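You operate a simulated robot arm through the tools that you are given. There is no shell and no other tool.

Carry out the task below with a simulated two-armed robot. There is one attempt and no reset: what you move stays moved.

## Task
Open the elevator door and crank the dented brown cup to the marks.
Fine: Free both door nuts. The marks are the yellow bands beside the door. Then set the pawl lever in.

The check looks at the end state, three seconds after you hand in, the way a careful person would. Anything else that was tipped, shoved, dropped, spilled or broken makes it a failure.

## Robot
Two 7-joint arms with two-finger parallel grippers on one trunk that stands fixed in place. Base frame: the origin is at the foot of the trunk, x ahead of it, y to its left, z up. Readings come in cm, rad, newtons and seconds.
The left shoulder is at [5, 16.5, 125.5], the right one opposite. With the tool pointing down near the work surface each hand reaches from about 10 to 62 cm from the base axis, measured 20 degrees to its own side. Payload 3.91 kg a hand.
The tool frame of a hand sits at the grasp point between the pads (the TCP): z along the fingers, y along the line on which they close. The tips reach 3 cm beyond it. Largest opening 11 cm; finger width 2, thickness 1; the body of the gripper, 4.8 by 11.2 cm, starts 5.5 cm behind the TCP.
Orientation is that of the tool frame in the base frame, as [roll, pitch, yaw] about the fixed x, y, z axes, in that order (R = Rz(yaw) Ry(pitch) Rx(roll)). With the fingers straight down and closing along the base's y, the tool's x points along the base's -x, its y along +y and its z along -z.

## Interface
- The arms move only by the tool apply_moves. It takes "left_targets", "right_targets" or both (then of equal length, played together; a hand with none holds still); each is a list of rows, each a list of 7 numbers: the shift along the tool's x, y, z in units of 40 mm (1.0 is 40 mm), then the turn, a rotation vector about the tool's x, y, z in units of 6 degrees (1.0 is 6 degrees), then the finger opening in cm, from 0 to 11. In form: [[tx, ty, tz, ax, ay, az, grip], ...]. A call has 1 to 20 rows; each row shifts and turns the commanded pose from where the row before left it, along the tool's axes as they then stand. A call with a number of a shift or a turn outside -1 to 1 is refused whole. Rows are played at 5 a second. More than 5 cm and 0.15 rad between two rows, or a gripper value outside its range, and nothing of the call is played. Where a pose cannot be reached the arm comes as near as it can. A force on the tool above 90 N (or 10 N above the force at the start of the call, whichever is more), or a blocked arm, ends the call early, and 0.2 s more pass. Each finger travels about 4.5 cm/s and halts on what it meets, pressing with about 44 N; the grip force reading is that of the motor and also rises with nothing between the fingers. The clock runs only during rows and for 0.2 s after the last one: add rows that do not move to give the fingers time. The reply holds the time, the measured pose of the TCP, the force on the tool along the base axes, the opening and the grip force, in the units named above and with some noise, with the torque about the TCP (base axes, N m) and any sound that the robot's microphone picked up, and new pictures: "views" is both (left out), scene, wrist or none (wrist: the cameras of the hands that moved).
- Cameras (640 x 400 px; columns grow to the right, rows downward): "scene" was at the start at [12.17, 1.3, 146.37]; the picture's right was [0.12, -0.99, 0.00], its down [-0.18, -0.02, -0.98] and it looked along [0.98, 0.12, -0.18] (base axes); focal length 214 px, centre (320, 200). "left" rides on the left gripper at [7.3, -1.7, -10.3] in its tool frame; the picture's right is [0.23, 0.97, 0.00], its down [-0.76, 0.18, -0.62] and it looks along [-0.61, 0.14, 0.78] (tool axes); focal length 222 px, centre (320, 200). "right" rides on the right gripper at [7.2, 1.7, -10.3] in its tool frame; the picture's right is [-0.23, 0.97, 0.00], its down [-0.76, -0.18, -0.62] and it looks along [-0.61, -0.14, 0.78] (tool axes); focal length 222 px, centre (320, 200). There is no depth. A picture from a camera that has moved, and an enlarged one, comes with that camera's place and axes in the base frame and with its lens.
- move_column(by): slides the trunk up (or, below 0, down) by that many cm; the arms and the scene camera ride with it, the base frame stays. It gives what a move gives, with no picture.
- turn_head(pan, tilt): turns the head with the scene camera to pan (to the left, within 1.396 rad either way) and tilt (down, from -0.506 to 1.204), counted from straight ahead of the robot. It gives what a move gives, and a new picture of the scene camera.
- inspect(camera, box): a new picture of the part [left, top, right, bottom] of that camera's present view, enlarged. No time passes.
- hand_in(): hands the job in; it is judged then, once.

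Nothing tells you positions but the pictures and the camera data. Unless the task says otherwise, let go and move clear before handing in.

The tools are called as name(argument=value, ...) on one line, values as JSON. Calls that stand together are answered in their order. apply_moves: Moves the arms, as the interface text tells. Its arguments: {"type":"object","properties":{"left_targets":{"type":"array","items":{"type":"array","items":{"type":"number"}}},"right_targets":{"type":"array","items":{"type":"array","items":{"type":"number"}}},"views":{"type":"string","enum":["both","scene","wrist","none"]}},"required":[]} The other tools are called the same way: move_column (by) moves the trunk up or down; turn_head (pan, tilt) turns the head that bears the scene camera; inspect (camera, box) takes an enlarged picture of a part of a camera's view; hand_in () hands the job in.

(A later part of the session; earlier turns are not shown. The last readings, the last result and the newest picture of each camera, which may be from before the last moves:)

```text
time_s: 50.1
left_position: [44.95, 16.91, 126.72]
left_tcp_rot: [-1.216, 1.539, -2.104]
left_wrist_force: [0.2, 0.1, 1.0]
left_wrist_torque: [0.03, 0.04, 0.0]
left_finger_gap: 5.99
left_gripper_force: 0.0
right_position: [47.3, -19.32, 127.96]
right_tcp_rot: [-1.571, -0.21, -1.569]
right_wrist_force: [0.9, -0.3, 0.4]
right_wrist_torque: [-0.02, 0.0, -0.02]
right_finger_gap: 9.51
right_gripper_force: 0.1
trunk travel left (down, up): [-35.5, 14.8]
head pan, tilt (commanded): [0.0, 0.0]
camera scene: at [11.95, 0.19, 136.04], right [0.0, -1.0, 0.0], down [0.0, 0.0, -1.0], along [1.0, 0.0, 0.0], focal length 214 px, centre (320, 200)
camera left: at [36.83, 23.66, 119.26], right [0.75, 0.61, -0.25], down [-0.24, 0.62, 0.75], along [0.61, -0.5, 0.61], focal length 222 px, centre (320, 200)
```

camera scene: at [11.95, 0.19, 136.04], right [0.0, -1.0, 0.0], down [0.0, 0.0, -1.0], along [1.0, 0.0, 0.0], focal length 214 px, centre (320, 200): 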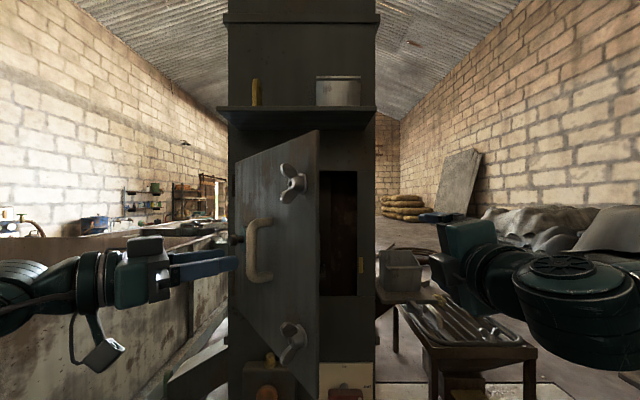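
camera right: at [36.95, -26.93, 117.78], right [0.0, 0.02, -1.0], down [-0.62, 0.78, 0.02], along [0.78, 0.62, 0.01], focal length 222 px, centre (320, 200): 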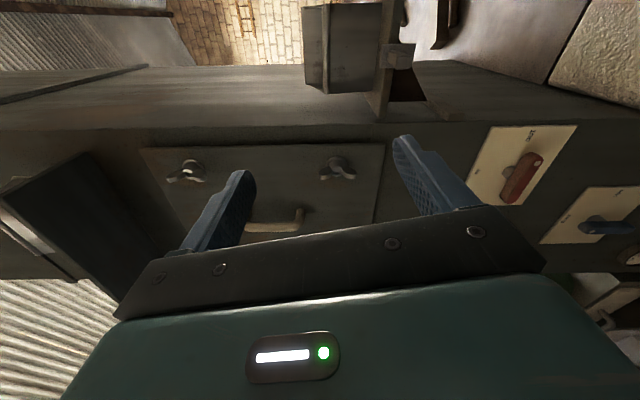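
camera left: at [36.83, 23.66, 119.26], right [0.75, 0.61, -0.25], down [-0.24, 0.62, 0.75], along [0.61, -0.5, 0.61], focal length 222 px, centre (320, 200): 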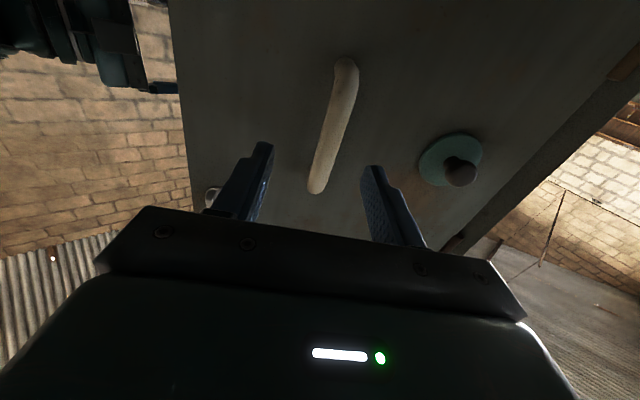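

The left hand is clear of the handle, and I can see a yellow band at the right side of the opening. I'll take the left hand well to the left, out of the door's swing.

apply_moves(left_targets=[[0, 0.393, -0.486, -1, 0, 0, 6], [0, 0.442, -0.442, -1, 0, 0, 6], [0, 0.486, -0.393, -1, 0, 0, 6], [0, 0.524, -0.34, -1, 0, 0, 6], [0, 0.557, -0.284, -1, 0, 0, 6], [0, 0.583, -0.224, -1, 0, 0, 6], [0, 0.604, -0.162, -1, 0, 0, 6], [0, 0.617, -0.098, -1, 0, 0, 6], [0, 0.62, 0, 0, 0, 0, 6]], views="scene")

inspect(camera="scene", box=[220, 110, 400, 320])

```text
time_s: 52.1
left_position: [44.84, 39.27, 126.31]
left_tcp_rot: [-2.025, 1.541, -2.077]
left_wrist_force: [0.0, 0.0, -0.7]
left_wrist_torque: [-0.02, 0.0, -0.03]
left_finger_gap: 6.0
left_gripper_force: 0.1
right_position: [47.38, -19.52, 127.87]
right_tcp_rot: [-1.572, -0.209, -1.571]
right_wrist_force: [0.3, 0.7, -0.2]
right_wrist_torque: [-0.03, 0.01, 0.02]
right_finger_gap: 9.52
right_gripper_force: 0.0
trunk travel left (down, up): [-35.5, 14.8]
head pan, tilt (commanded): [0.0, 0.0]
camera scene: at [11.92, 0.15, 136.04], right [0.0, -1.0, 0.0], down [0.0, 0.0, -1.0], along [1.0, 0.0, 0.0], focal length 214 px, centre (320, 200)
```

scene: 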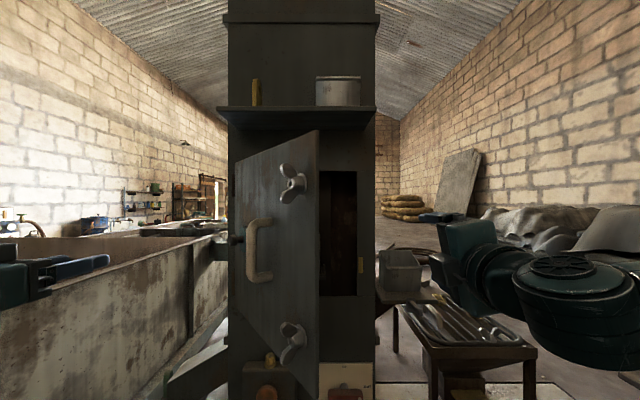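

```text
1.90 times, centred on (310, 215) of scene
camera zoom: at [11.92, 0.15, 136.04], right [0.0, -1.0, 0.0], down [0.0, 0.0, -1.0], along [1.0, 0.0, 0.0], focal length 408 px, centre (339, 171)
```

zoom: 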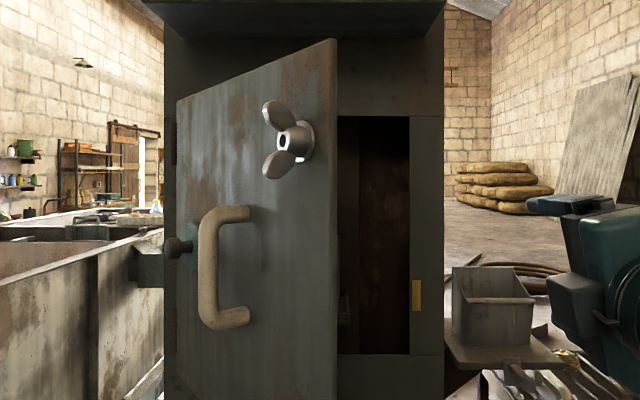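

The yellow band sits at about y≈-10.9, z 116–120.6 on the frame. Now I'll close the right fingers and swing that hand to point left, inside the half-open door.

apply_moves(right_targets=[[-0.452, -0.096, 0, 0.208, -0.978, 0, 5], [-0.45, -0.096, 0.048, 0.208, -0.978, 0, 2], [-0.442, -0.094, 0.096, 0.208, -0.978, 0, 0], [-0.43, -0.091, 0.143, 0.208, -0.978, 0, 0], [-0.413, -0.088, 0.188, 0.208, -0.978, 0, 0], [-0.392, -0.083, 0.231, 0.208, -0.978, 0, 0], [-0.366, -0.078, 0.272, 0.208, -0.978, 0, 0], [-0.336, -0.071, 0.309, 0.208, -0.978, 0, 0], [-0.303, -0.064, 0.344, 0.208, -0.978, 0, 0], [-0.266, -0.057, 0.374, 0.208, -0.978, 0, 0]], views="both")

```text
time_s: 54.3
left_position: [44.87, 39.23, 126.1]
left_tcp_rot: [-2.051, 1.541, -2.102]
left_wrist_force: [0.2, 0.2, -0.6]
left_wrist_torque: [-0.01, 0.02, 0.02]
left_finger_gap: 6.0
left_gripper_force: 0.1
right_position: [46.1, -0.37, 130.85]
right_tcp_rot: [-1.574, -0.204, -0.521]
right_wrist_force: [0.1, 0.5, -0.4]
right_wrist_torque: [-0.02, -0.01, 0.02]
right_finger_gap: 0.0
right_gripper_force: 37.6
right hand out of reach, approached as far as the arm can: row 8, 9, 10
trunk travel left (down, up): [-35.5, 14.8]
head pan, tilt (commanded): [0.0, 0.0]
camera scene: at [11.95, 0.17, 136.04], right [0.0, -1.0, 0.0], down [0.0, 0.0, -1.0], along [1.0, 0.0, 0.0], focal length 214 px, centre (320, 200)
camera right: at [47.38, -12.96, 130.87], right [-0.02, 0.01, -1.0], down [-0.99, -0.15, 0.02], along [-0.15, 0.99, 0.01], focal length 222 px, centre (320, 200)
```

scene: 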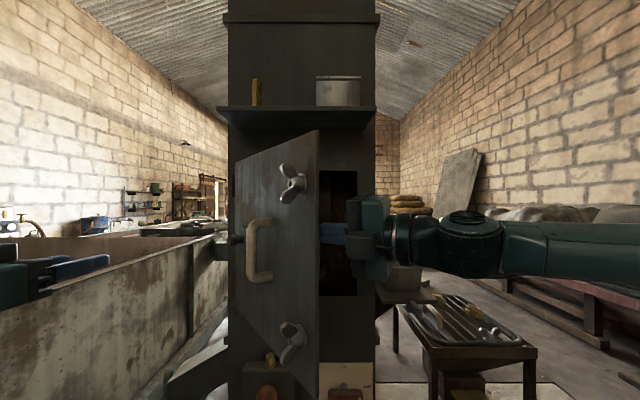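
right: 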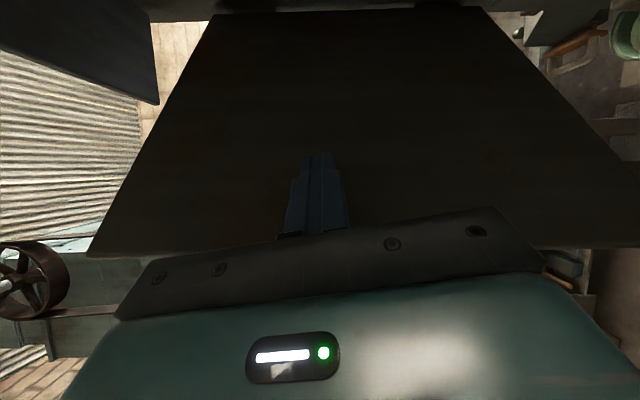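

The right hand is inside the half-open door, pointing left toward its inner face. I'll push the door round along its arc.

apply_moves(right_targets=[[-0.2165, -0.046, 0.608, 0, 0, 0, 0], [-0.2165, -0.046, 0.608, 0, 0, 0, 0], [-0.395, -0.084, 0.2, 0, 0, 0, 0], [-0.395, -0.084, 0.2, 0, 0, 0, 0], [-0.452, -0.096, 0.325, 0, 0, 0, 0], [-0.452, -0.096, 0.325, 0, 0, 0, 0]], views="both")

```text
time_s: 55.7
left_position: [44.9, 39.29, 126.14]
left_tcp_rot: [-2.042, 1.541, -2.093]
left_wrist_force: [-0.8, 0.9, -0.3]
left_wrist_torque: [0.0, 0.02, 0.02]
left_finger_gap: 5.99
left_gripper_force: 0.1
right_position: [42.98, 11.88, 130.89]
right_tcp_rot: [-1.57, -0.21, -0.524]
right_wrist_force: [-0.5, 1.1, 0.1]
right_wrist_torque: [0.0, 0.01, -0.01]
right_finger_gap: 0.0
right_gripper_force: 37.8
trunk travel left (down, up): [-35.5, 14.8]
head pan, tilt (commanded): [0.0, 0.0]
camera scene: at [11.93, 0.18, 136.04], right [0.0, -1.0, 0.0], down [0.0, 0.0, -1.0], along [1.0, 0.0, 0.0], focal length 214 px, centre (320, 200)
camera right: at [44.26, -0.72, 130.76], right [-0.02, 0.01, -1.0], down [-0.99, -0.15, 0.02], along [-0.15, 0.99, 0.01], focal length 222 px, centre (320, 200)
```

scene: 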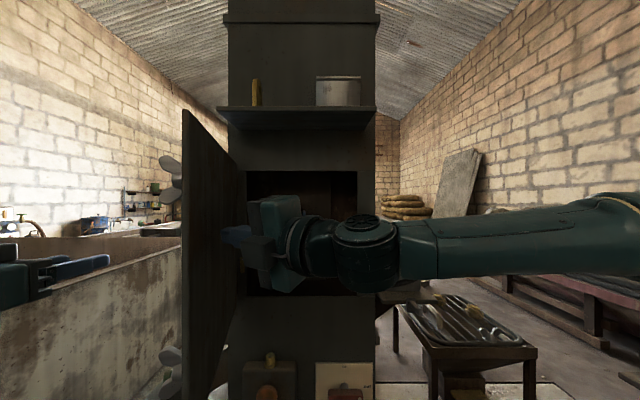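
right: 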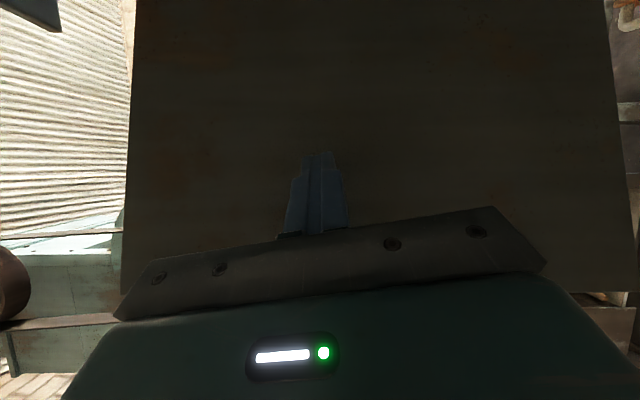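

The door follows easily, now about 75–80° open. A little more to bring it past 90°.

apply_moves(right_targets=[[-0.396, -0.084, 0.401, 0, 0, 0, 0], [-0.396, -0.084, 0.401, 0, 0, 0, 0], [-0.317, -0.0675, 0.462, 0, 0, 0, 0], [-0.317, -0.0675, 0.462, 0, 0, 0, 0], [-0.25, -0.05, 0.25, 0, 0, 0, 0]], views="both")

```text
time_s: 56.9
left_position: [44.91, 39.31, 126.14]
left_tcp_rot: [-2.049, 1.542, -2.097]
left_wrist_force: [0.3, -1.3, 0.2]
left_wrist_torque: [-0.01, 0.0, 0.0]
left_finger_gap: 5.98
left_gripper_force: 0.1
right_position: [40.9, 22.3, 131.0]
right_tcp_rot: [-1.569, -0.208, -0.522]
right_wrist_force: [-0.8, 0.9, -0.1]
right_wrist_torque: [-0.01, -0.03, 0.01]
right_finger_gap: 0.0
right_gripper_force: 38.2
trunk travel left (down, up): [-35.5, 14.8]
head pan, tilt (commanded): [0.0, 0.0]
camera scene: at [11.94, 0.16, 136.04], right [0.0, -1.0, 0.0], down [0.0, 0.0, -1.0], along [1.0, 0.0, 0.0], focal length 214 px, centre (320, 200)
camera right: at [42.24, 9.55, 130.86], right [-0.02, 0.01, -1.0], down [-0.99, -0.15, 0.02], along [-0.15, 0.99, 0.01], focal length 222 px, centre (320, 200)
```

scene: 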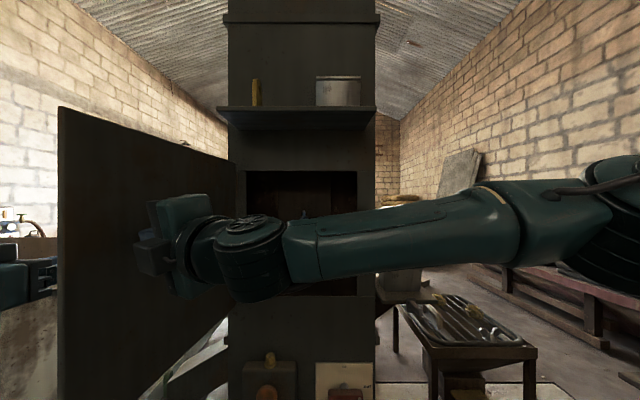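
right: 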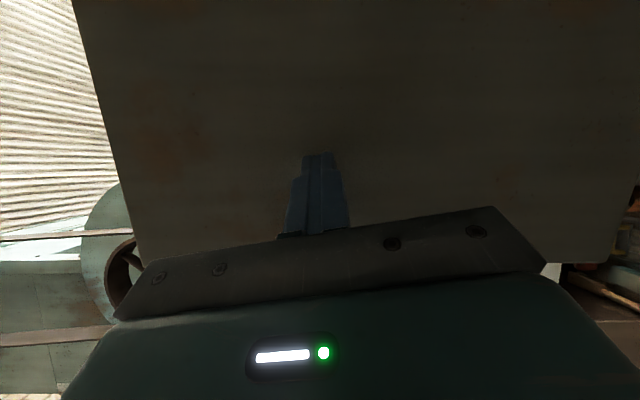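

The door is just past 90° open. I'll withdraw the right hand back to the right side and see whether the door stays.

apply_moves(right_targets=[[0.558, 0.119, -0.739, -0.208, 0.978, 0, 0], [0.631, 0.134, -0.675, -0.208, 0.978, 0, 0], [0.696, 0.148, -0.604, -0.208, 0.978, 0, 0], [0.754, 0.16, -0.526, -0.208, 0.978, 0, 0], [0.804, 0.171, -0.443, -0.208, 0.978, 0, 0], [0.845, 0.18, -0.354, -0.208, 0.978, 0, 0], [0.876, 0.186, -0.262, -0.208, 0.978, 0, 0], [0.898, 0.191, -0.167, -0.208, 0.978, 0, 0], [0.91, 0.194, -0.07, -0.208, 0.978, 0, 0], [0.913, 0.194, 0.028, -0.208, 0.978, 0, 0]], views="both")

inspect(camera="scene", box=[220, 140, 400, 320])

```text
time_s: 59.1
left_position: [44.81, 39.23, 126.05]
left_tcp_rot: [-2.051, 1.541, -2.099]
left_wrist_force: [-0.5, 0.5, 0.0]
left_wrist_torque: [0.02, 0.0, 0.01]
left_finger_gap: 6.02
left_gripper_force: 0.1
right_position: [46.03, -14.8, 130.95]
right_tcp_rot: [-1.572, -0.208, -1.572]
right_wrist_force: [1.3, 0.3, -0.3]
right_wrist_torque: [-0.02, 0.03, 0.01]
right_finger_gap: 0.0
right_gripper_force: 37.7
trunk travel left (down, up): [-35.5, 14.8]
head pan, tilt (commanded): [0.0, 0.0]
camera scene: at [11.93, 0.12, 136.04], right [0.0, -1.0, 0.0], down [0.0, 0.0, -1.0], along [1.0, 0.0, 0.0], focal length 214 px, centre (320, 200)
camera right: at [35.68, -22.29, 130.88], right [0.0, 0.02, -1.0], down [-0.62, 0.78, 0.02], along [0.78, 0.62, 0.01], focal length 222 px, centre (320, 200)
```

scene: 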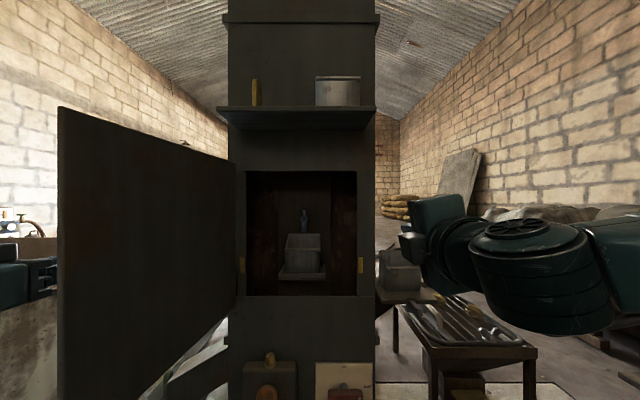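
right: 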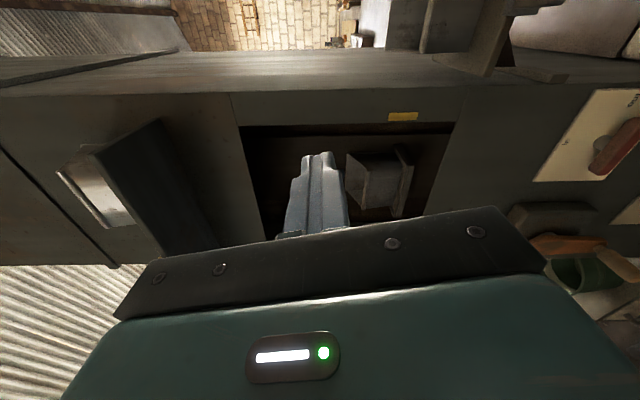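

```text
2.22 times, centred on (310, 230) of scene
camera zoom: at [11.93, 0.12, 136.04], right [0.0, -1.0, 0.0], down [0.0, 0.0, -1.0], along [1.0, 0.0, 0.0], focal length 477 px, centre (342, 133)
```

zoom: 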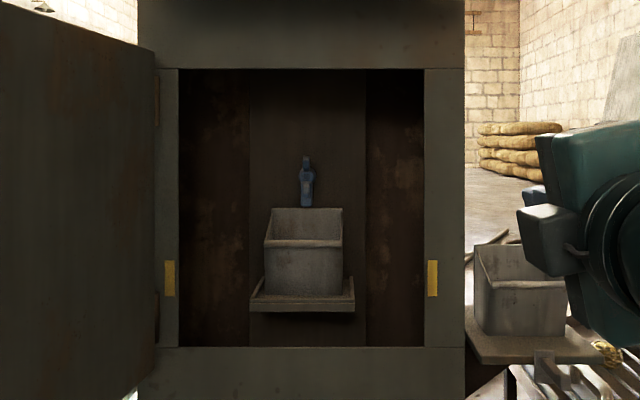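

The door stays open, and inside I see a belt with a grey cup near the level of the yellow bands (both sides). I'll look closer.

inspect(camera="scene", box=[240, 165, 365, 300])

inspect(camera="right", box=[220, 80, 480, 240])

```text
2.96 times, centred on (302, 232) of scene
camera zoom: at [11.93, 0.12, 136.04], right [0.0, -1.0, 0.0], down [0.0, 0.0, -1.0], along [1.0, 0.0, 0.0], focal length 636 px, centre (372, 104)
```

zoom: 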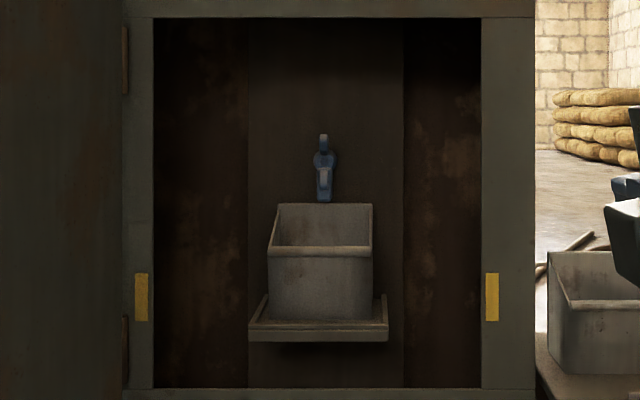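

```text
2.46 times, centred on (350, 160) of right
camera zoom: at [35.68, -22.29, 130.88], right [0.0, 0.02, -1.0], down [-0.62, 0.78, 0.02], along [0.78, 0.62, 0.01], focal length 547 px, centre (246, 298)
```

zoom: 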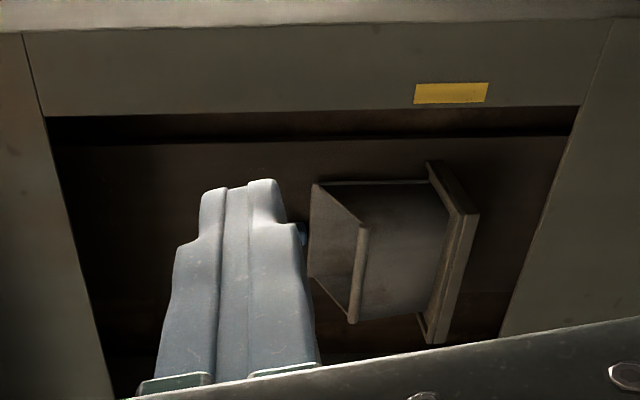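

The inside shows a belt with a grey cup under a blue clip; the brown dented one must come up by cranking. The bands are at z≈116–120.6. Now I'll lower the trunk part way and check around the left hand before going to the crank.

move_column(by=-15)

turn_head(pan=0.3, tilt=0.5)

inspect(camera="left", box=[0, 0, 640, 400])

```text
time_s: 60.9
left_position: [44.96, 39.19, 111.2]
left_tcp_rot: [-2.049, 1.541, -2.1]
left_wrist_force: [0.1, 0.3, -0.2]
left_wrist_torque: [0.01, -0.04, -0.01]
left_finger_gap: 5.99
left_gripper_force: 0.1
right_position: [46.08, -14.84, 115.97]
right_tcp_rot: [-1.571, -0.207, -1.569]
right_wrist_force: [-0.8, -0.8, 0.3]
right_wrist_torque: [0.01, 0.0, -0.01]
right_finger_gap: 0.0
right_gripper_force: 38.3
trunk travel left (down, up): [-20.5, 29.8]
head pan, tilt (commanded): [0.0, 0.0]
```

```text
time_s: 61.8
left_position: [44.91, 39.15, 111.12]
left_tcp_rot: [-2.05, 1.542, -2.101]
left_wrist_force: [-0.1, 0.1, -0.4]
left_wrist_torque: [0.01, -0.04, -0.03]
left_finger_gap: 6.01
left_gripper_force: 0.1
right_position: [46.11, -14.88, 116.07]
right_tcp_rot: [-1.57, -0.206, -1.572]
right_wrist_force: [0.7, 0.2, -0.5]
right_wrist_torque: [-0.02, -0.01, -0.02]
right_finger_gap: 0.0
right_gripper_force: 37.8
trunk travel left (down, up): [-20.5, 29.8]
head pan, tilt (commanded): [0.3, 0.499]
camera scene: at [11.63, 2.83, 116.43], right [0.3, -0.96, 0.0], down [-0.46, -0.14, -0.88], along [0.84, 0.26, -0.48], focal length 214 px, centre (320, 200)
```

scene: 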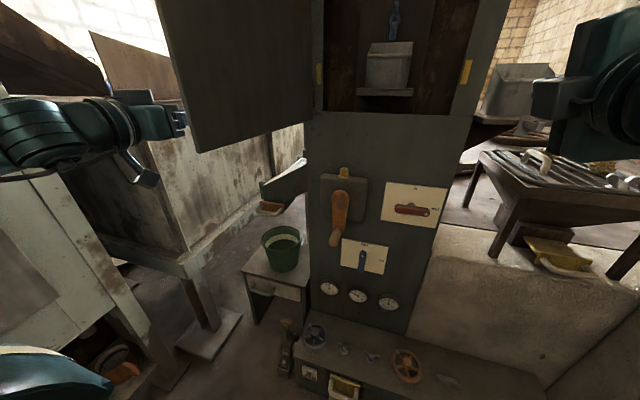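

```text
1.00 times, centred on (320, 200) of left (not enlarged: the box is as wide or as high as the picture)
camera zoom: at [34.3, 37.89, 103.92], right [0.05, 0.97, -0.25], down [-0.6, 0.23, 0.77], along [0.8, 0.12, 0.59], focal length 222 px, centre (320, 200)
```

zoom: 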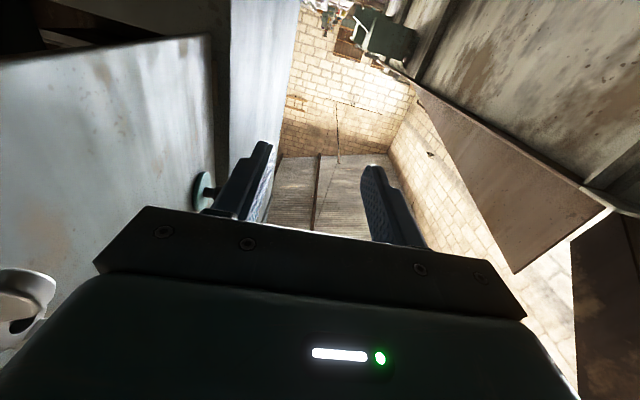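

Nothing lies below the left hand. I'll lower the trunk further so both the crank and the pawl lever are at a comfortable height.

move_column(by=-17.5)

turn_head(pan=0.15, tilt=0.3)

inspect(camera="scene", box=[240, 170, 440, 330])

```text
time_s: 63.8
left_position: [44.89, 39.04, 93.65]
left_tcp_rot: [-2.049, 1.541, -2.098]
left_wrist_force: [-0.5, -0.7, 0.7]
left_wrist_torque: [-0.02, -0.02, 0.01]
left_finger_gap: 6.0
left_gripper_force: 0.1
right_position: [46.12, -14.8, 98.52]
right_tcp_rot: [-1.571, -0.207, -1.568]
right_wrist_force: [-0.7, -1.0, -0.8]
right_wrist_torque: [0.01, -0.03, 0.0]
right_finger_gap: 0.0
right_gripper_force: 38.2
trunk travel left (down, up): [-3.0, 47.3]
head pan, tilt (commanded): [0.3, 0.499]
```

```text
time_s: 64.5
left_position: [44.95, 39.18, 93.64]
left_tcp_rot: [-2.051, 1.542, -2.101]
left_wrist_force: [-0.3, -0.5, -0.7]
left_wrist_torque: [0.02, 0.0, 0.02]
left_finger_gap: 5.99
left_gripper_force: 0.1
right_position: [46.04, -14.81, 98.54]
right_tcp_rot: [-1.57, -0.207, -1.571]
right_wrist_force: [-0.6, 0.0, 0.0]
right_wrist_torque: [0.01, 0.01, 0.02]
right_finger_gap: 0.01
right_gripper_force: 38.2
trunk travel left (down, up): [-3.0, 47.3]
head pan, tilt (commanded): [0.15, 0.3]
camera scene: at [12.17, 1.55, 100.76], right [0.15, -0.99, 0.0], down [-0.29, -0.04, -0.96], along [0.94, 0.14, -0.3], focal length 214 px, centre (320, 200)
```

scene: 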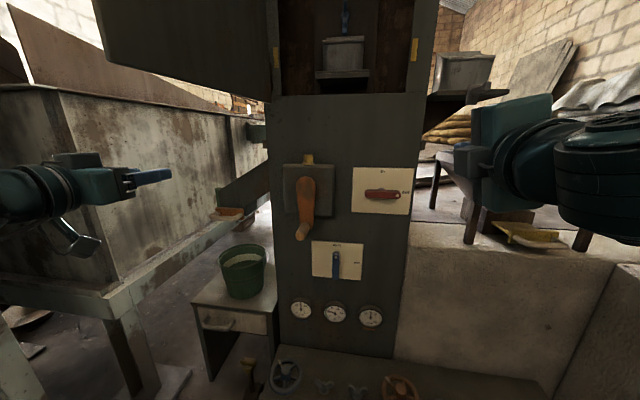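

```text
2.50 times, centred on (340, 250) of scene
camera zoom: at [12.17, 1.55, 100.76], right [0.15, -0.99, 0.0], down [-0.29, -0.04, -0.96], along [0.94, 0.14, -0.3], focal length 536 px, centre (270, 75)
```

zoom: 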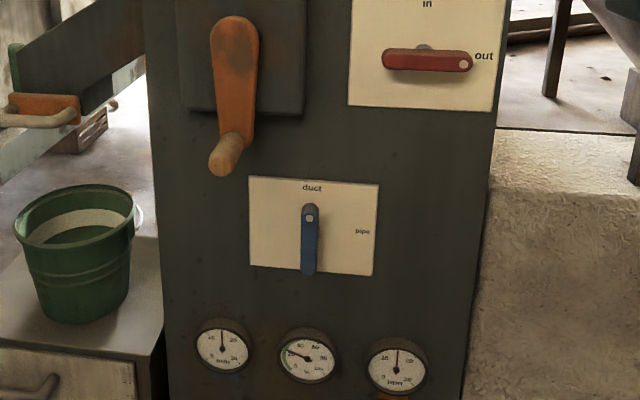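

I see the crank (arm hanging down, grip pointing toward me) and the pawl lever pointing to "out". Let me zoom in for exact positions.

inspect(camera="scene", box=[265, 145, 345, 250])

inspect(camera="scene", box=[340, 155, 420, 225])

inspect(camera="right", box=[0, 0, 640, 400])

```text
3.81 times, centred on (305, 198) of scene
camera zoom: at [12.17, 1.55, 100.76], right [0.15, -0.99, 0.0], down [-0.29, -0.04, -0.96], along [0.94, 0.14, -0.3], focal length 817 px, centre (377, 210)
```

zoom: 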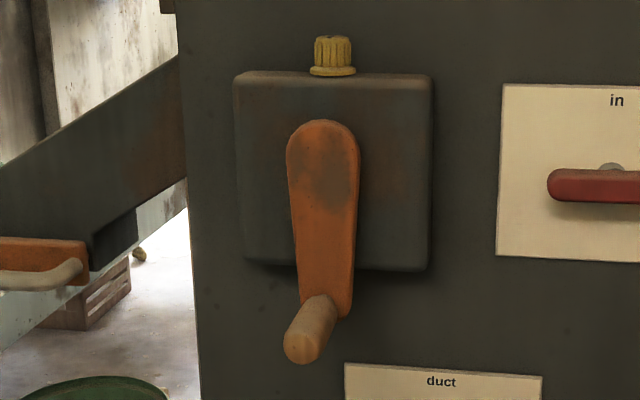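

```text
5.71 times, centred on (380, 190) of scene
camera zoom: at [12.17, 1.55, 100.76], right [0.15, -0.99, 0.0], down [-0.29, -0.04, -0.96], along [0.94, 0.14, -0.3], focal length 1226 px, centre (-23, 257)
```

zoom: 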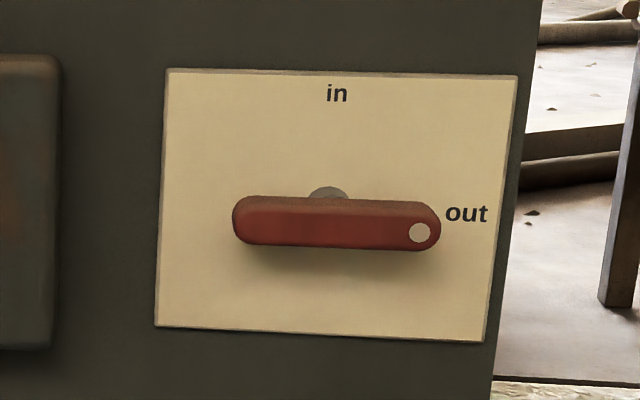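

```text
1.00 times, centred on (320, 200) of right (not enlarged: the box is as wide or as high as the picture)
camera zoom: at [35.71, -22.23, 98.39], right [0.0, 0.02, -1.0], down [-0.62, 0.78, 0.02], along [0.78, 0.62, 0.01], focal length 222 px, centre (320, 200)
```

zoom: 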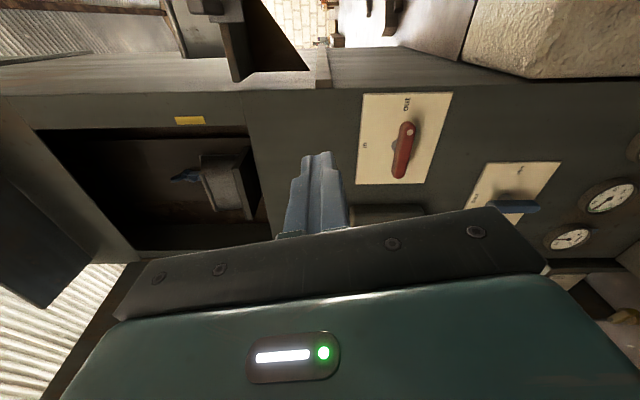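

Pawl lever centre is about [67.3, -6.7, 85.6]; crank pivot about (y 12.9, z 87.9) with a 10.5 cm arm, its grip along x from 57 to 64 at y 13.1, z 77.2. Let me look up into the opening from here to see which way the brown cup may be.

turn_head(pan=0.05, tilt=-0.3)

inspect(camera="scene", box=[230, 110, 420, 300])

```text
time_s: 65.5
left_position: [44.93, 39.23, 93.62]
left_tcp_rot: [-2.052, 1.541, -2.101]
left_wrist_force: [0.0, 0.2, -0.3]
left_wrist_torque: [0.03, -0.01, -0.03]
left_finger_gap: 5.99
left_gripper_force: 0.1
right_position: [46.05, -14.8, 98.53]
right_tcp_rot: [-1.573, -0.208, -1.57]
right_wrist_force: [0.0, 0.6, 0.1]
right_wrist_torque: [0.01, 0.0, 0.0]
right_finger_gap: 0.02
right_gripper_force: 37.2
trunk travel left (down, up): [-3.0, 47.3]
head pan, tilt (commanded): [0.051, -0.3]
camera scene: at [10.79, 0.54, 106.08], right [0.05, -1.0, 0.0], down [0.29, 0.02, -0.96], along [0.95, 0.05, 0.29], focal length 214 px, centre (320, 200)
```

scene: 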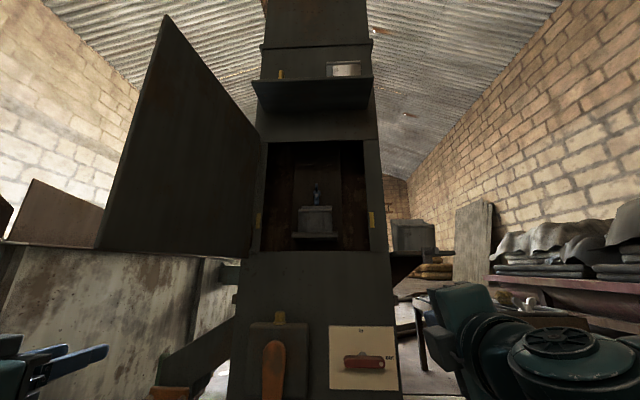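

```text
2.11 times, centred on (325, 205) of scene
camera zoom: at [10.79, 0.54, 106.08], right [0.05, -1.0, 0.0], down [0.29, 0.02, -0.96], along [0.95, 0.05, 0.29], focal length 452 px, centre (310, 190)
```

zoom: 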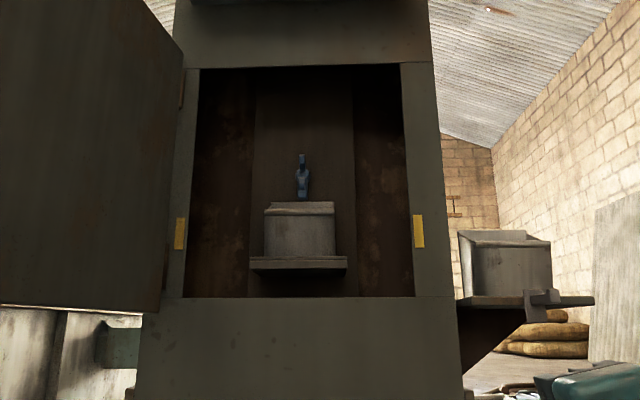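

Only the grey cup shows so far. I'll bring the left hand under the open door's bottom edge to the front of the crank grip.

apply_moves(left_targets=[[0.5125, -0.8125, 0, -0.48, -0.14, 0.25, 7], [0.5125, -0.8125, 0, 0, 0, 0, 7], [0.5125, -0.8125, 0, 0, 0, 0, 7], [0.5125, -0.8125, 0, 0, 0, 0, 7], [0.5125, -0.8125, 0, 0, 0, 0, 7], [0.5125, -0.8125, 0, 0, 0, 0, 7], [0.5125, -0.8125, 0, 0, 0, 0, 7], [0.5125, -0.8125, 0, 0, 0, 0, 7]], views="none")

turn_head(pan=0.1, tilt=0.1)

inspect(camera="left", box=[0, 0, 640, 400])

```text
time_s: 67.3
left_position: [45.89, 26.39, 85.9]
left_tcp_rot: [2.881, 1.568, 2.878]
left_wrist_force: [-0.1, -0.8, -0.3]
left_wrist_torque: [-0.04, 0.03, 0.0]
left_finger_gap: 7.0
left_gripper_force: 0.0
left hand out of reach, approached as far as the arm can: row 4, 5, 6, 7, 8
right_position: [46.03, -14.77, 98.58]
right_tcp_rot: [-1.571, -0.208, -1.57]
right_wrist_force: [-1.4, 0.9, -0.5]
right_wrist_torque: [-0.02, 0.01, 0.02]
right_finger_gap: 0.0
right_gripper_force: 37.5
trunk travel left (down, up): [-3.0, 47.3]
head pan, tilt (commanded): [0.051, -0.3]
```

```text
time_s: 68.2
left_position: [46.0, 26.37, 85.96]
left_tcp_rot: [2.869, 1.569, 2.867]
left_wrist_force: [-0.2, 0.0, 0.3]
left_wrist_torque: [0.01, 0.02, 0.02]
left_finger_gap: 6.98
left_gripper_force: 0.1
right_position: [46.11, -14.71, 98.55]
right_tcp_rot: [-1.571, -0.207, -1.571]
right_wrist_force: [0.2, 0.2, -0.3]
right_wrist_torque: [0.04, -0.03, -0.01]
right_finger_gap: 0.0
right_gripper_force: 37.6
trunk travel left (down, up): [-3.0, 47.3]
head pan, tilt (commanded): [0.099, 0.099]
camera scene: at [12.1, 1.06, 102.64], right [0.1, -0.99, 0.0], down [-0.1, -0.01, -1.0], along [0.99, 0.1, -0.1], focal length 214 px, centre (320, 200)
```

scene: 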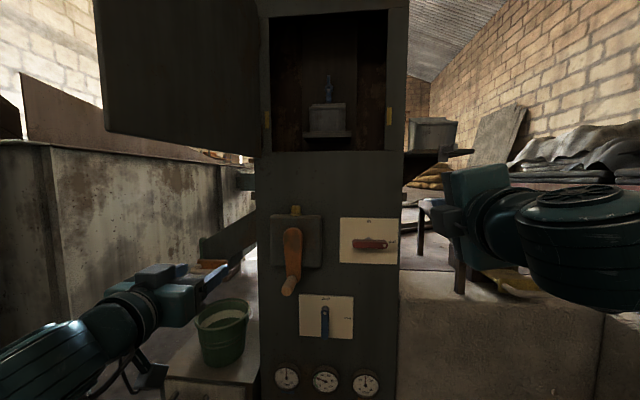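

```text
1.00 times, centred on (320, 200) of left (not enlarged: the box is as wide or as high as the picture)
camera zoom: at [35.48, 24.69, 78.53], right [0.0, 0.97, -0.23], down [-0.62, 0.18, 0.76], along [0.78, 0.14, 0.61], focal length 222 px, centre (320, 200)
```

zoom: 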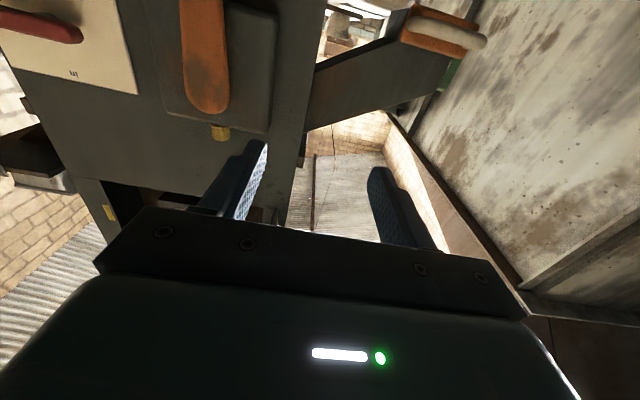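

The arm can't fold that close; I'll go a bit further forward first and then across to the grip.

apply_moves(left_targets=[[0, 0, 0.75, 0, 0, 0, 7], [0.2, -0.5, 0.7, 0, 0, 0, 7], [0.5, -0.75, 0, 0, 0, 0, 7], [0.5, -0.75, 0, 0, 0, 0, 7], [0.5, -0.75, 0, 0, 0, 0, 7], [0.45, -0.55, 0, 0, 0, 0, 7]], views="both")

inspect(camera="left", box=[200, 50, 440, 200])

```text
time_s: 69.6
left_position: [48.74, 28.18, 85.15]
left_tcp_rot: [2.941, 1.569, 2.94]
left_wrist_force: [-0.9, 0.3, -0.2]
left_wrist_torque: [0.0, -0.02, 0.01]
left_finger_gap: 6.98
left_gripper_force: 0.0
left hand out of reach, approached as far as the arm can: row 1, 2, 3, 4, 5, 6
right_position: [45.99, -14.96, 98.51]
right_tcp_rot: [-1.569, -0.208, -1.57]
right_wrist_force: [-1.0, 0.5, -1.1]
right_wrist_torque: [-0.01, 0.0, 0.0]
right_finger_gap: 0.0
right_gripper_force: 37.8
trunk travel left (down, up): [-3.0, 47.3]
head pan, tilt (commanded): [0.099, 0.099]
camera scene: at [12.1, 1.06, 102.63], right [0.1, -0.99, 0.0], down [-0.1, -0.01, -1.0], along [0.99, 0.1, -0.1], focal length 214 px, centre (320, 200)
camera left: at [38.32, 26.47, 77.79], right [0.0, 0.97, -0.23], down [-0.62, 0.18, 0.76], along [0.78, 0.14, 0.61], focal length 222 px, centre (320, 200)
```

scene: 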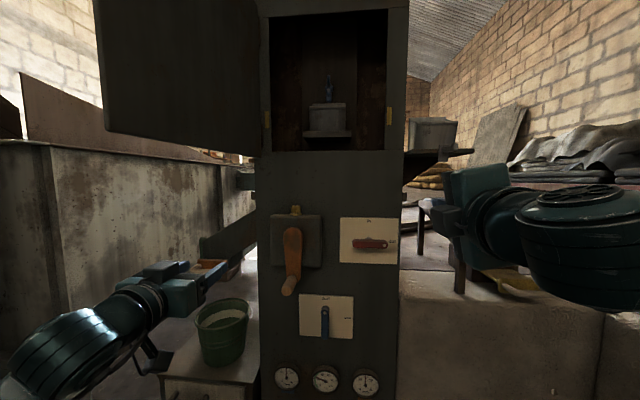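
left: 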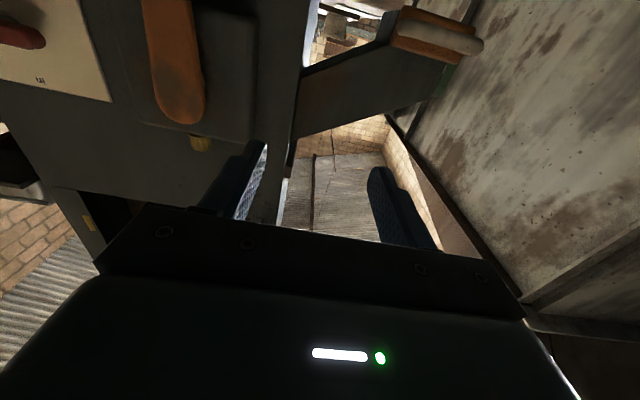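

```text
2.67 times, centred on (320, 125) of left
camera zoom: at [38.32, 26.47, 77.79], right [0.0, 0.97, -0.23], down [-0.62, 0.18, 0.76], along [0.78, 0.14, 0.61], focal length 592 px, centre (320, 400)
```

zoom: 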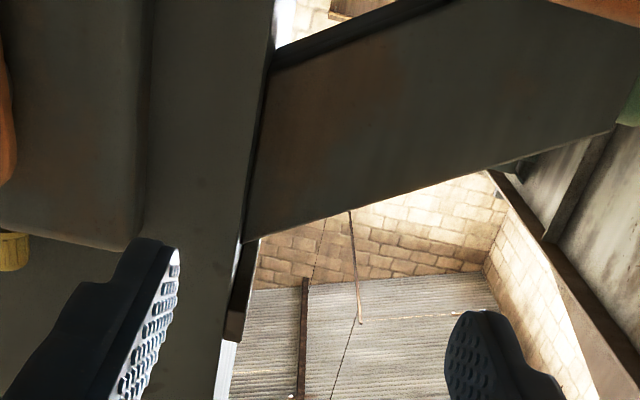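

The straight-ahead posture is at a joint limit this low. A hand tilted about 45° downward should suit the arm better for the crank grip, so I'll tilt while shifting across.

apply_moves(left_targets=[[-0.1, -0.2, 0, 0, 0.95, 0, 7], [-0.1, -0.3, 0, 0, 0.95, 0, 7], [-0.1, -0.4, 0, 0, 0.95, 0, 7], [-0.1, -0.4, 0, 0, 0.95, 0, 7], [-0.1, -0.4, 0, 0, 0.95, 0, 7], [0, -0.4, 0, 0, 0.95, 0, 7], [0, -0.4, 0, 0, 0.95, 0, 7], [0, -0.4, 0, 0, 0.95, 0, 7]], views="both")

```text
time_s: 71.4
left_position: [49.04, 16.42, 87.26]
left_tcp_rot: [3.139, 0.774, -3.141]
left_wrist_force: [0.4, -0.1, -0.3]
left_wrist_torque: [-0.01, 0.01, -0.03]
left_finger_gap: 6.99
left_gripper_force: 0.1
right_position: [46.12, -14.89, 98.5]
right_tcp_rot: [-1.571, -0.207, -1.572]
right_wrist_force: [-0.3, -0.2, 0.4]
right_wrist_torque: [-0.02, 0.01, -0.01]
right_finger_gap: 0.02
right_gripper_force: 37.6
trunk travel left (down, up): [-3.0, 47.3]
head pan, tilt (commanded): [0.099, 0.099]
camera scene: at [12.09, 1.07, 102.63], right [0.1, -0.99, 0.0], down [-0.1, -0.01, -1.0], along [0.99, 0.1, -0.1], focal length 214 px, centre (320, 200)
camera left: at [36.51, 14.81, 89.4], right [-0.16, 0.97, -0.16], down [0.11, 0.18, 0.98], along [0.98, 0.14, -0.14], focal length 222 px, centre (320, 200)
```

scene: 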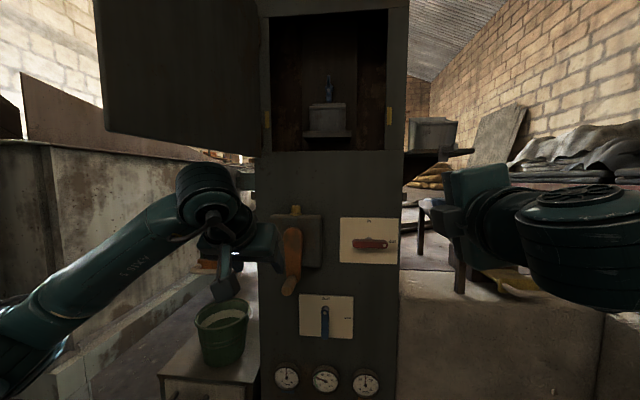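
left: 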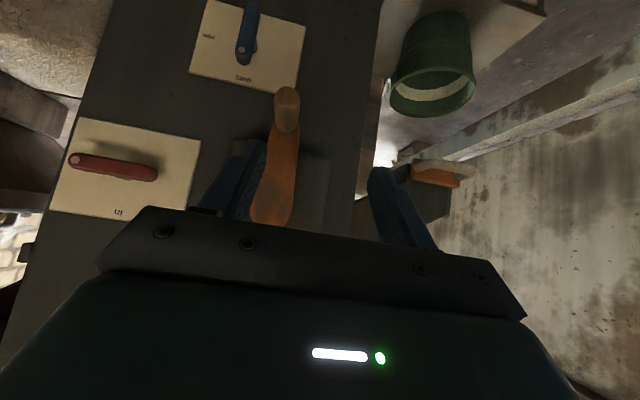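

This tilted posture works well. The grip lies from x≈57 to 64 at y≈12.9, z≈77.2; I'll come closer along the tilted line.

apply_moves(left_targets=[[-0.08, -0.44, 0.55, 0, 0, 0, 6], [-0.08, -0.44, 0.55, 0, 0, 0, 6], [0, 0, 0.4, 0, 0, 0, 6]], views="both")

inspect(camera="left", box=[200, 50, 440, 230])

```text
time_s: 72.2
left_position: [53.75, 13.07, 83.47]
left_tcp_rot: [-3.141, 0.777, 3.14]
left_wrist_force: [-0.4, 0.3, 1.2]
left_wrist_torque: [-0.03, 0.0, -0.03]
left_finger_gap: 6.02
left_gripper_force: 0.1
right_position: [45.96, -14.87, 98.46]
right_tcp_rot: [-1.569, -0.209, -1.57]
right_wrist_force: [0.1, -0.5, -0.2]
right_wrist_torque: [0.01, -0.01, -0.03]
right_finger_gap: 0.0
right_gripper_force: 37.6
trunk travel left (down, up): [-3.0, 47.3]
head pan, tilt (commanded): [0.099, 0.099]
camera scene: at [12.1, 1.05, 102.63], right [0.1, -0.99, 0.0], down [-0.1, -0.01, -1.0], along [0.99, 0.1, -0.1], focal length 214 px, centre (320, 200)
camera left: at [41.31, 11.34, 85.58], right [-0.16, 0.97, -0.16], down [0.11, 0.18, 0.98], along [0.98, 0.14, -0.13], focal length 222 px, centre (320, 200)
```

scene: 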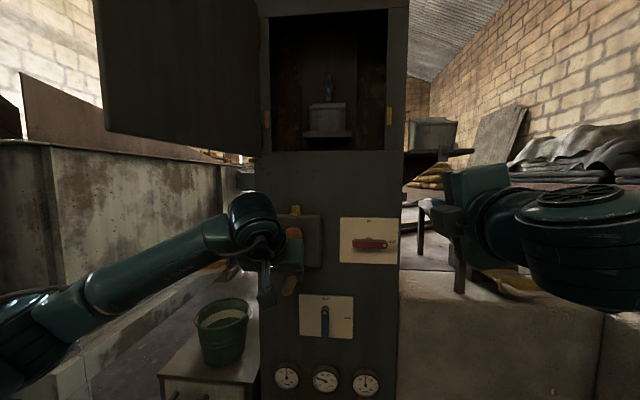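
left: 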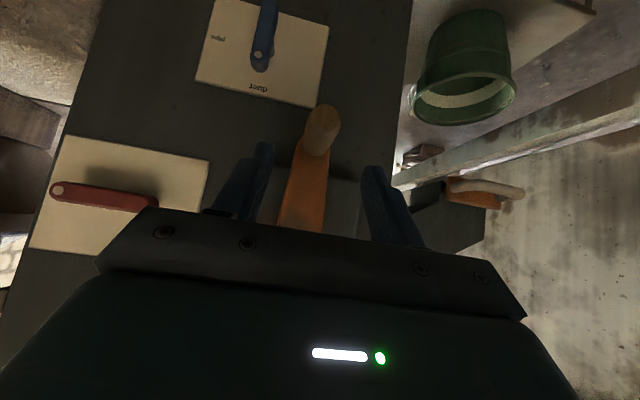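

```text
2.22 times, centred on (320, 140) of left
camera zoom: at [41.31, 11.34, 85.58], right [-0.16, 0.97, -0.16], down [0.11, 0.18, 0.98], along [0.98, 0.14, -0.13], focal length 494 px, centre (320, 333)
```

zoom: 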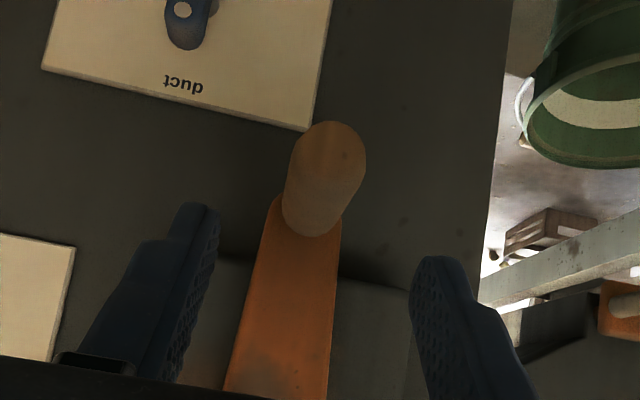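

The grip is centred between the fingers. Going down onto it.

apply_moves(left_targets=[[0, -0.01, 0.7, 0, 0, 0, 6], [0, -0.01, 0.7, 0, 0, 0, 6], [0, 0, 0.65, 0, 0, 0, 6], [0, 0, 0, 0, 0, 0, 6]], views="both")

inspect(camera="left", box=[200, 50, 440, 230])

inspect(camera="scene", box=[240, 190, 350, 320])

```text
time_s: 73.2
left_position: [59.48, 13.14, 77.29]
left_tcp_rot: [-3.141, 0.774, -3.141]
left_wrist_force: [0.3, -0.1, 0.5]
left_wrist_torque: [0.0, 0.02, 0.01]
left_finger_gap: 5.99
left_gripper_force: 0.0
right_position: [45.99, -14.98, 98.61]
right_tcp_rot: [-1.57, -0.206, -1.571]
right_wrist_force: [0.9, -0.4, 0.1]
right_wrist_torque: [0.01, 0.04, 0.01]
right_finger_gap: 0.0
right_gripper_force: 37.9
trunk travel left (down, up): [-3.0, 47.3]
head pan, tilt (commanded): [0.099, 0.099]
camera scene: at [12.1, 1.06, 102.63], right [0.1, -0.99, 0.0], down [-0.1, -0.01, -0.99], along [0.99, 0.1, -0.1], focal length 214 px, centre (320, 200)
camera left: at [47.01, 11.4, 79.37], right [-0.16, 0.97, -0.16], down [0.11, 0.18, 0.98], along [0.98, 0.14, -0.13], focal length 222 px, centre (320, 200)
```

scene: 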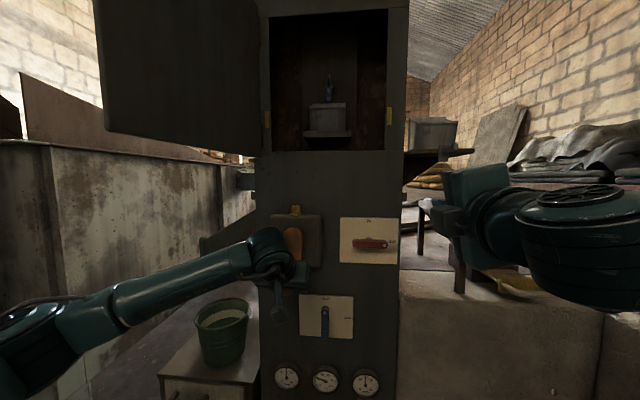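
left: 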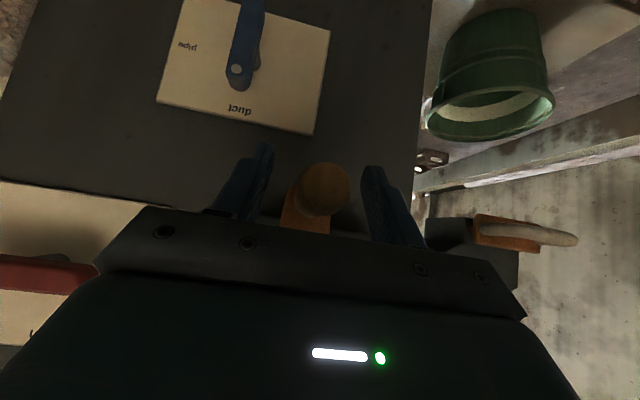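

```text
2.22 times, centred on (320, 140) of left
camera zoom: at [47.01, 11.4, 79.37], right [-0.16, 0.97, -0.16], down [0.11, 0.18, 0.98], along [0.98, 0.14, -0.13], focal length 494 px, centre (320, 333)
```

zoom: 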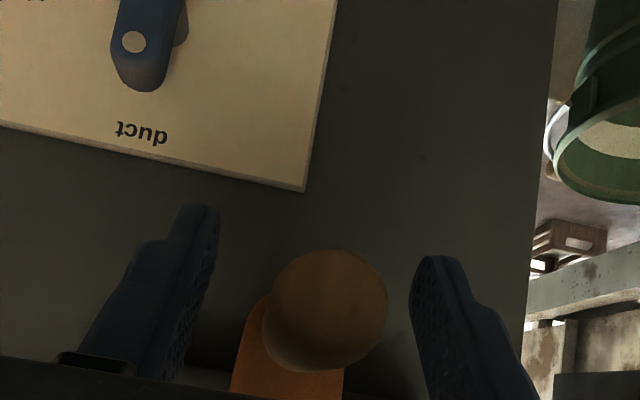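

```text
3.08 times, centred on (295, 255) of scene
camera zoom: at [12.1, 1.06, 102.63], right [0.1, -0.99, 0.0], down [-0.1, -0.01, -0.99], along [0.99, 0.1, -0.1], focal length 660 px, centre (397, 31)
```

zoom: 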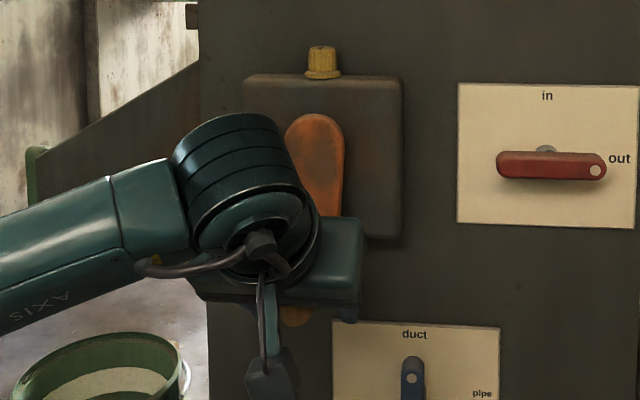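

The grip is centred between the pads, with the TCP 2 cm past its end. Closing now.

apply_moves(left_targets=[[0, 0, 0.05, 0, 0, 0, 1], [0, 0, 0, 0, 0, 0, 1], [0, 0, 0, 0, 0, 0, 1], [0, 0, 0, 0, 0, 0, 1], [0, 0, 0, 0, 0, 0, 1], [0, 0, 0, 0, 0, 0, 1]], views="wrist")

inspect(camera="left", box=[200, 50, 440, 230])

```text
time_s: 74.6
left_position: [59.6, 13.09, 77.18]
left_tcp_rot: [-3.139, 0.775, -3.141]
left_wrist_force: [1.6, -3.5, -1.5]
left_wrist_torque: [0.14, -0.36, 0.75]
left_finger_gap: 2.64
left_gripper_force: 45.3
right_position: [46.11, -14.86, 98.53]
right_tcp_rot: [-1.571, -0.208, -1.571]
right_wrist_force: [-0.7, -0.2, 0.0]
right_wrist_torque: [-0.01, 0.02, 0.01]
right_finger_gap: 0.01
right_gripper_force: 38.0
trunk travel left (down, up): [-3.0, 47.3]
head pan, tilt (commanded): [0.099, 0.099]
camera left: at [47.13, 11.37, 79.3], right [-0.16, 0.97, -0.16], down [0.11, 0.18, 0.98], along [0.98, 0.14, -0.13], focal length 222 px, centre (320, 200)
```

left: 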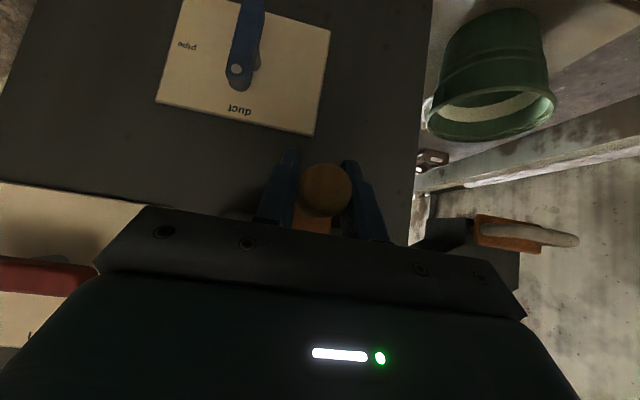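

```text
2.22 times, centred on (320, 140) of left
camera zoom: at [47.13, 11.37, 79.3], right [-0.16, 0.97, -0.16], down [0.11, 0.18, 0.98], along [0.98, 0.14, -0.13], focal length 494 px, centre (320, 333)
```

zoom: 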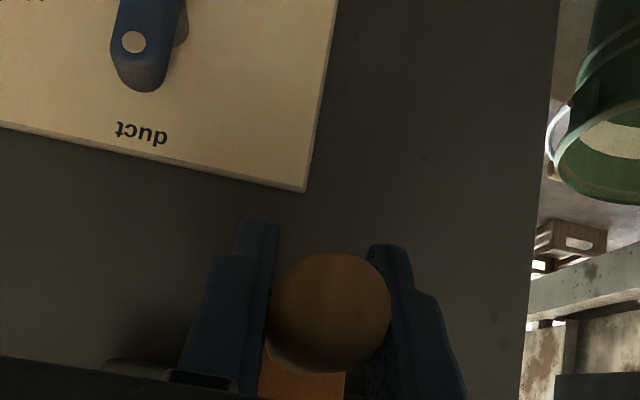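

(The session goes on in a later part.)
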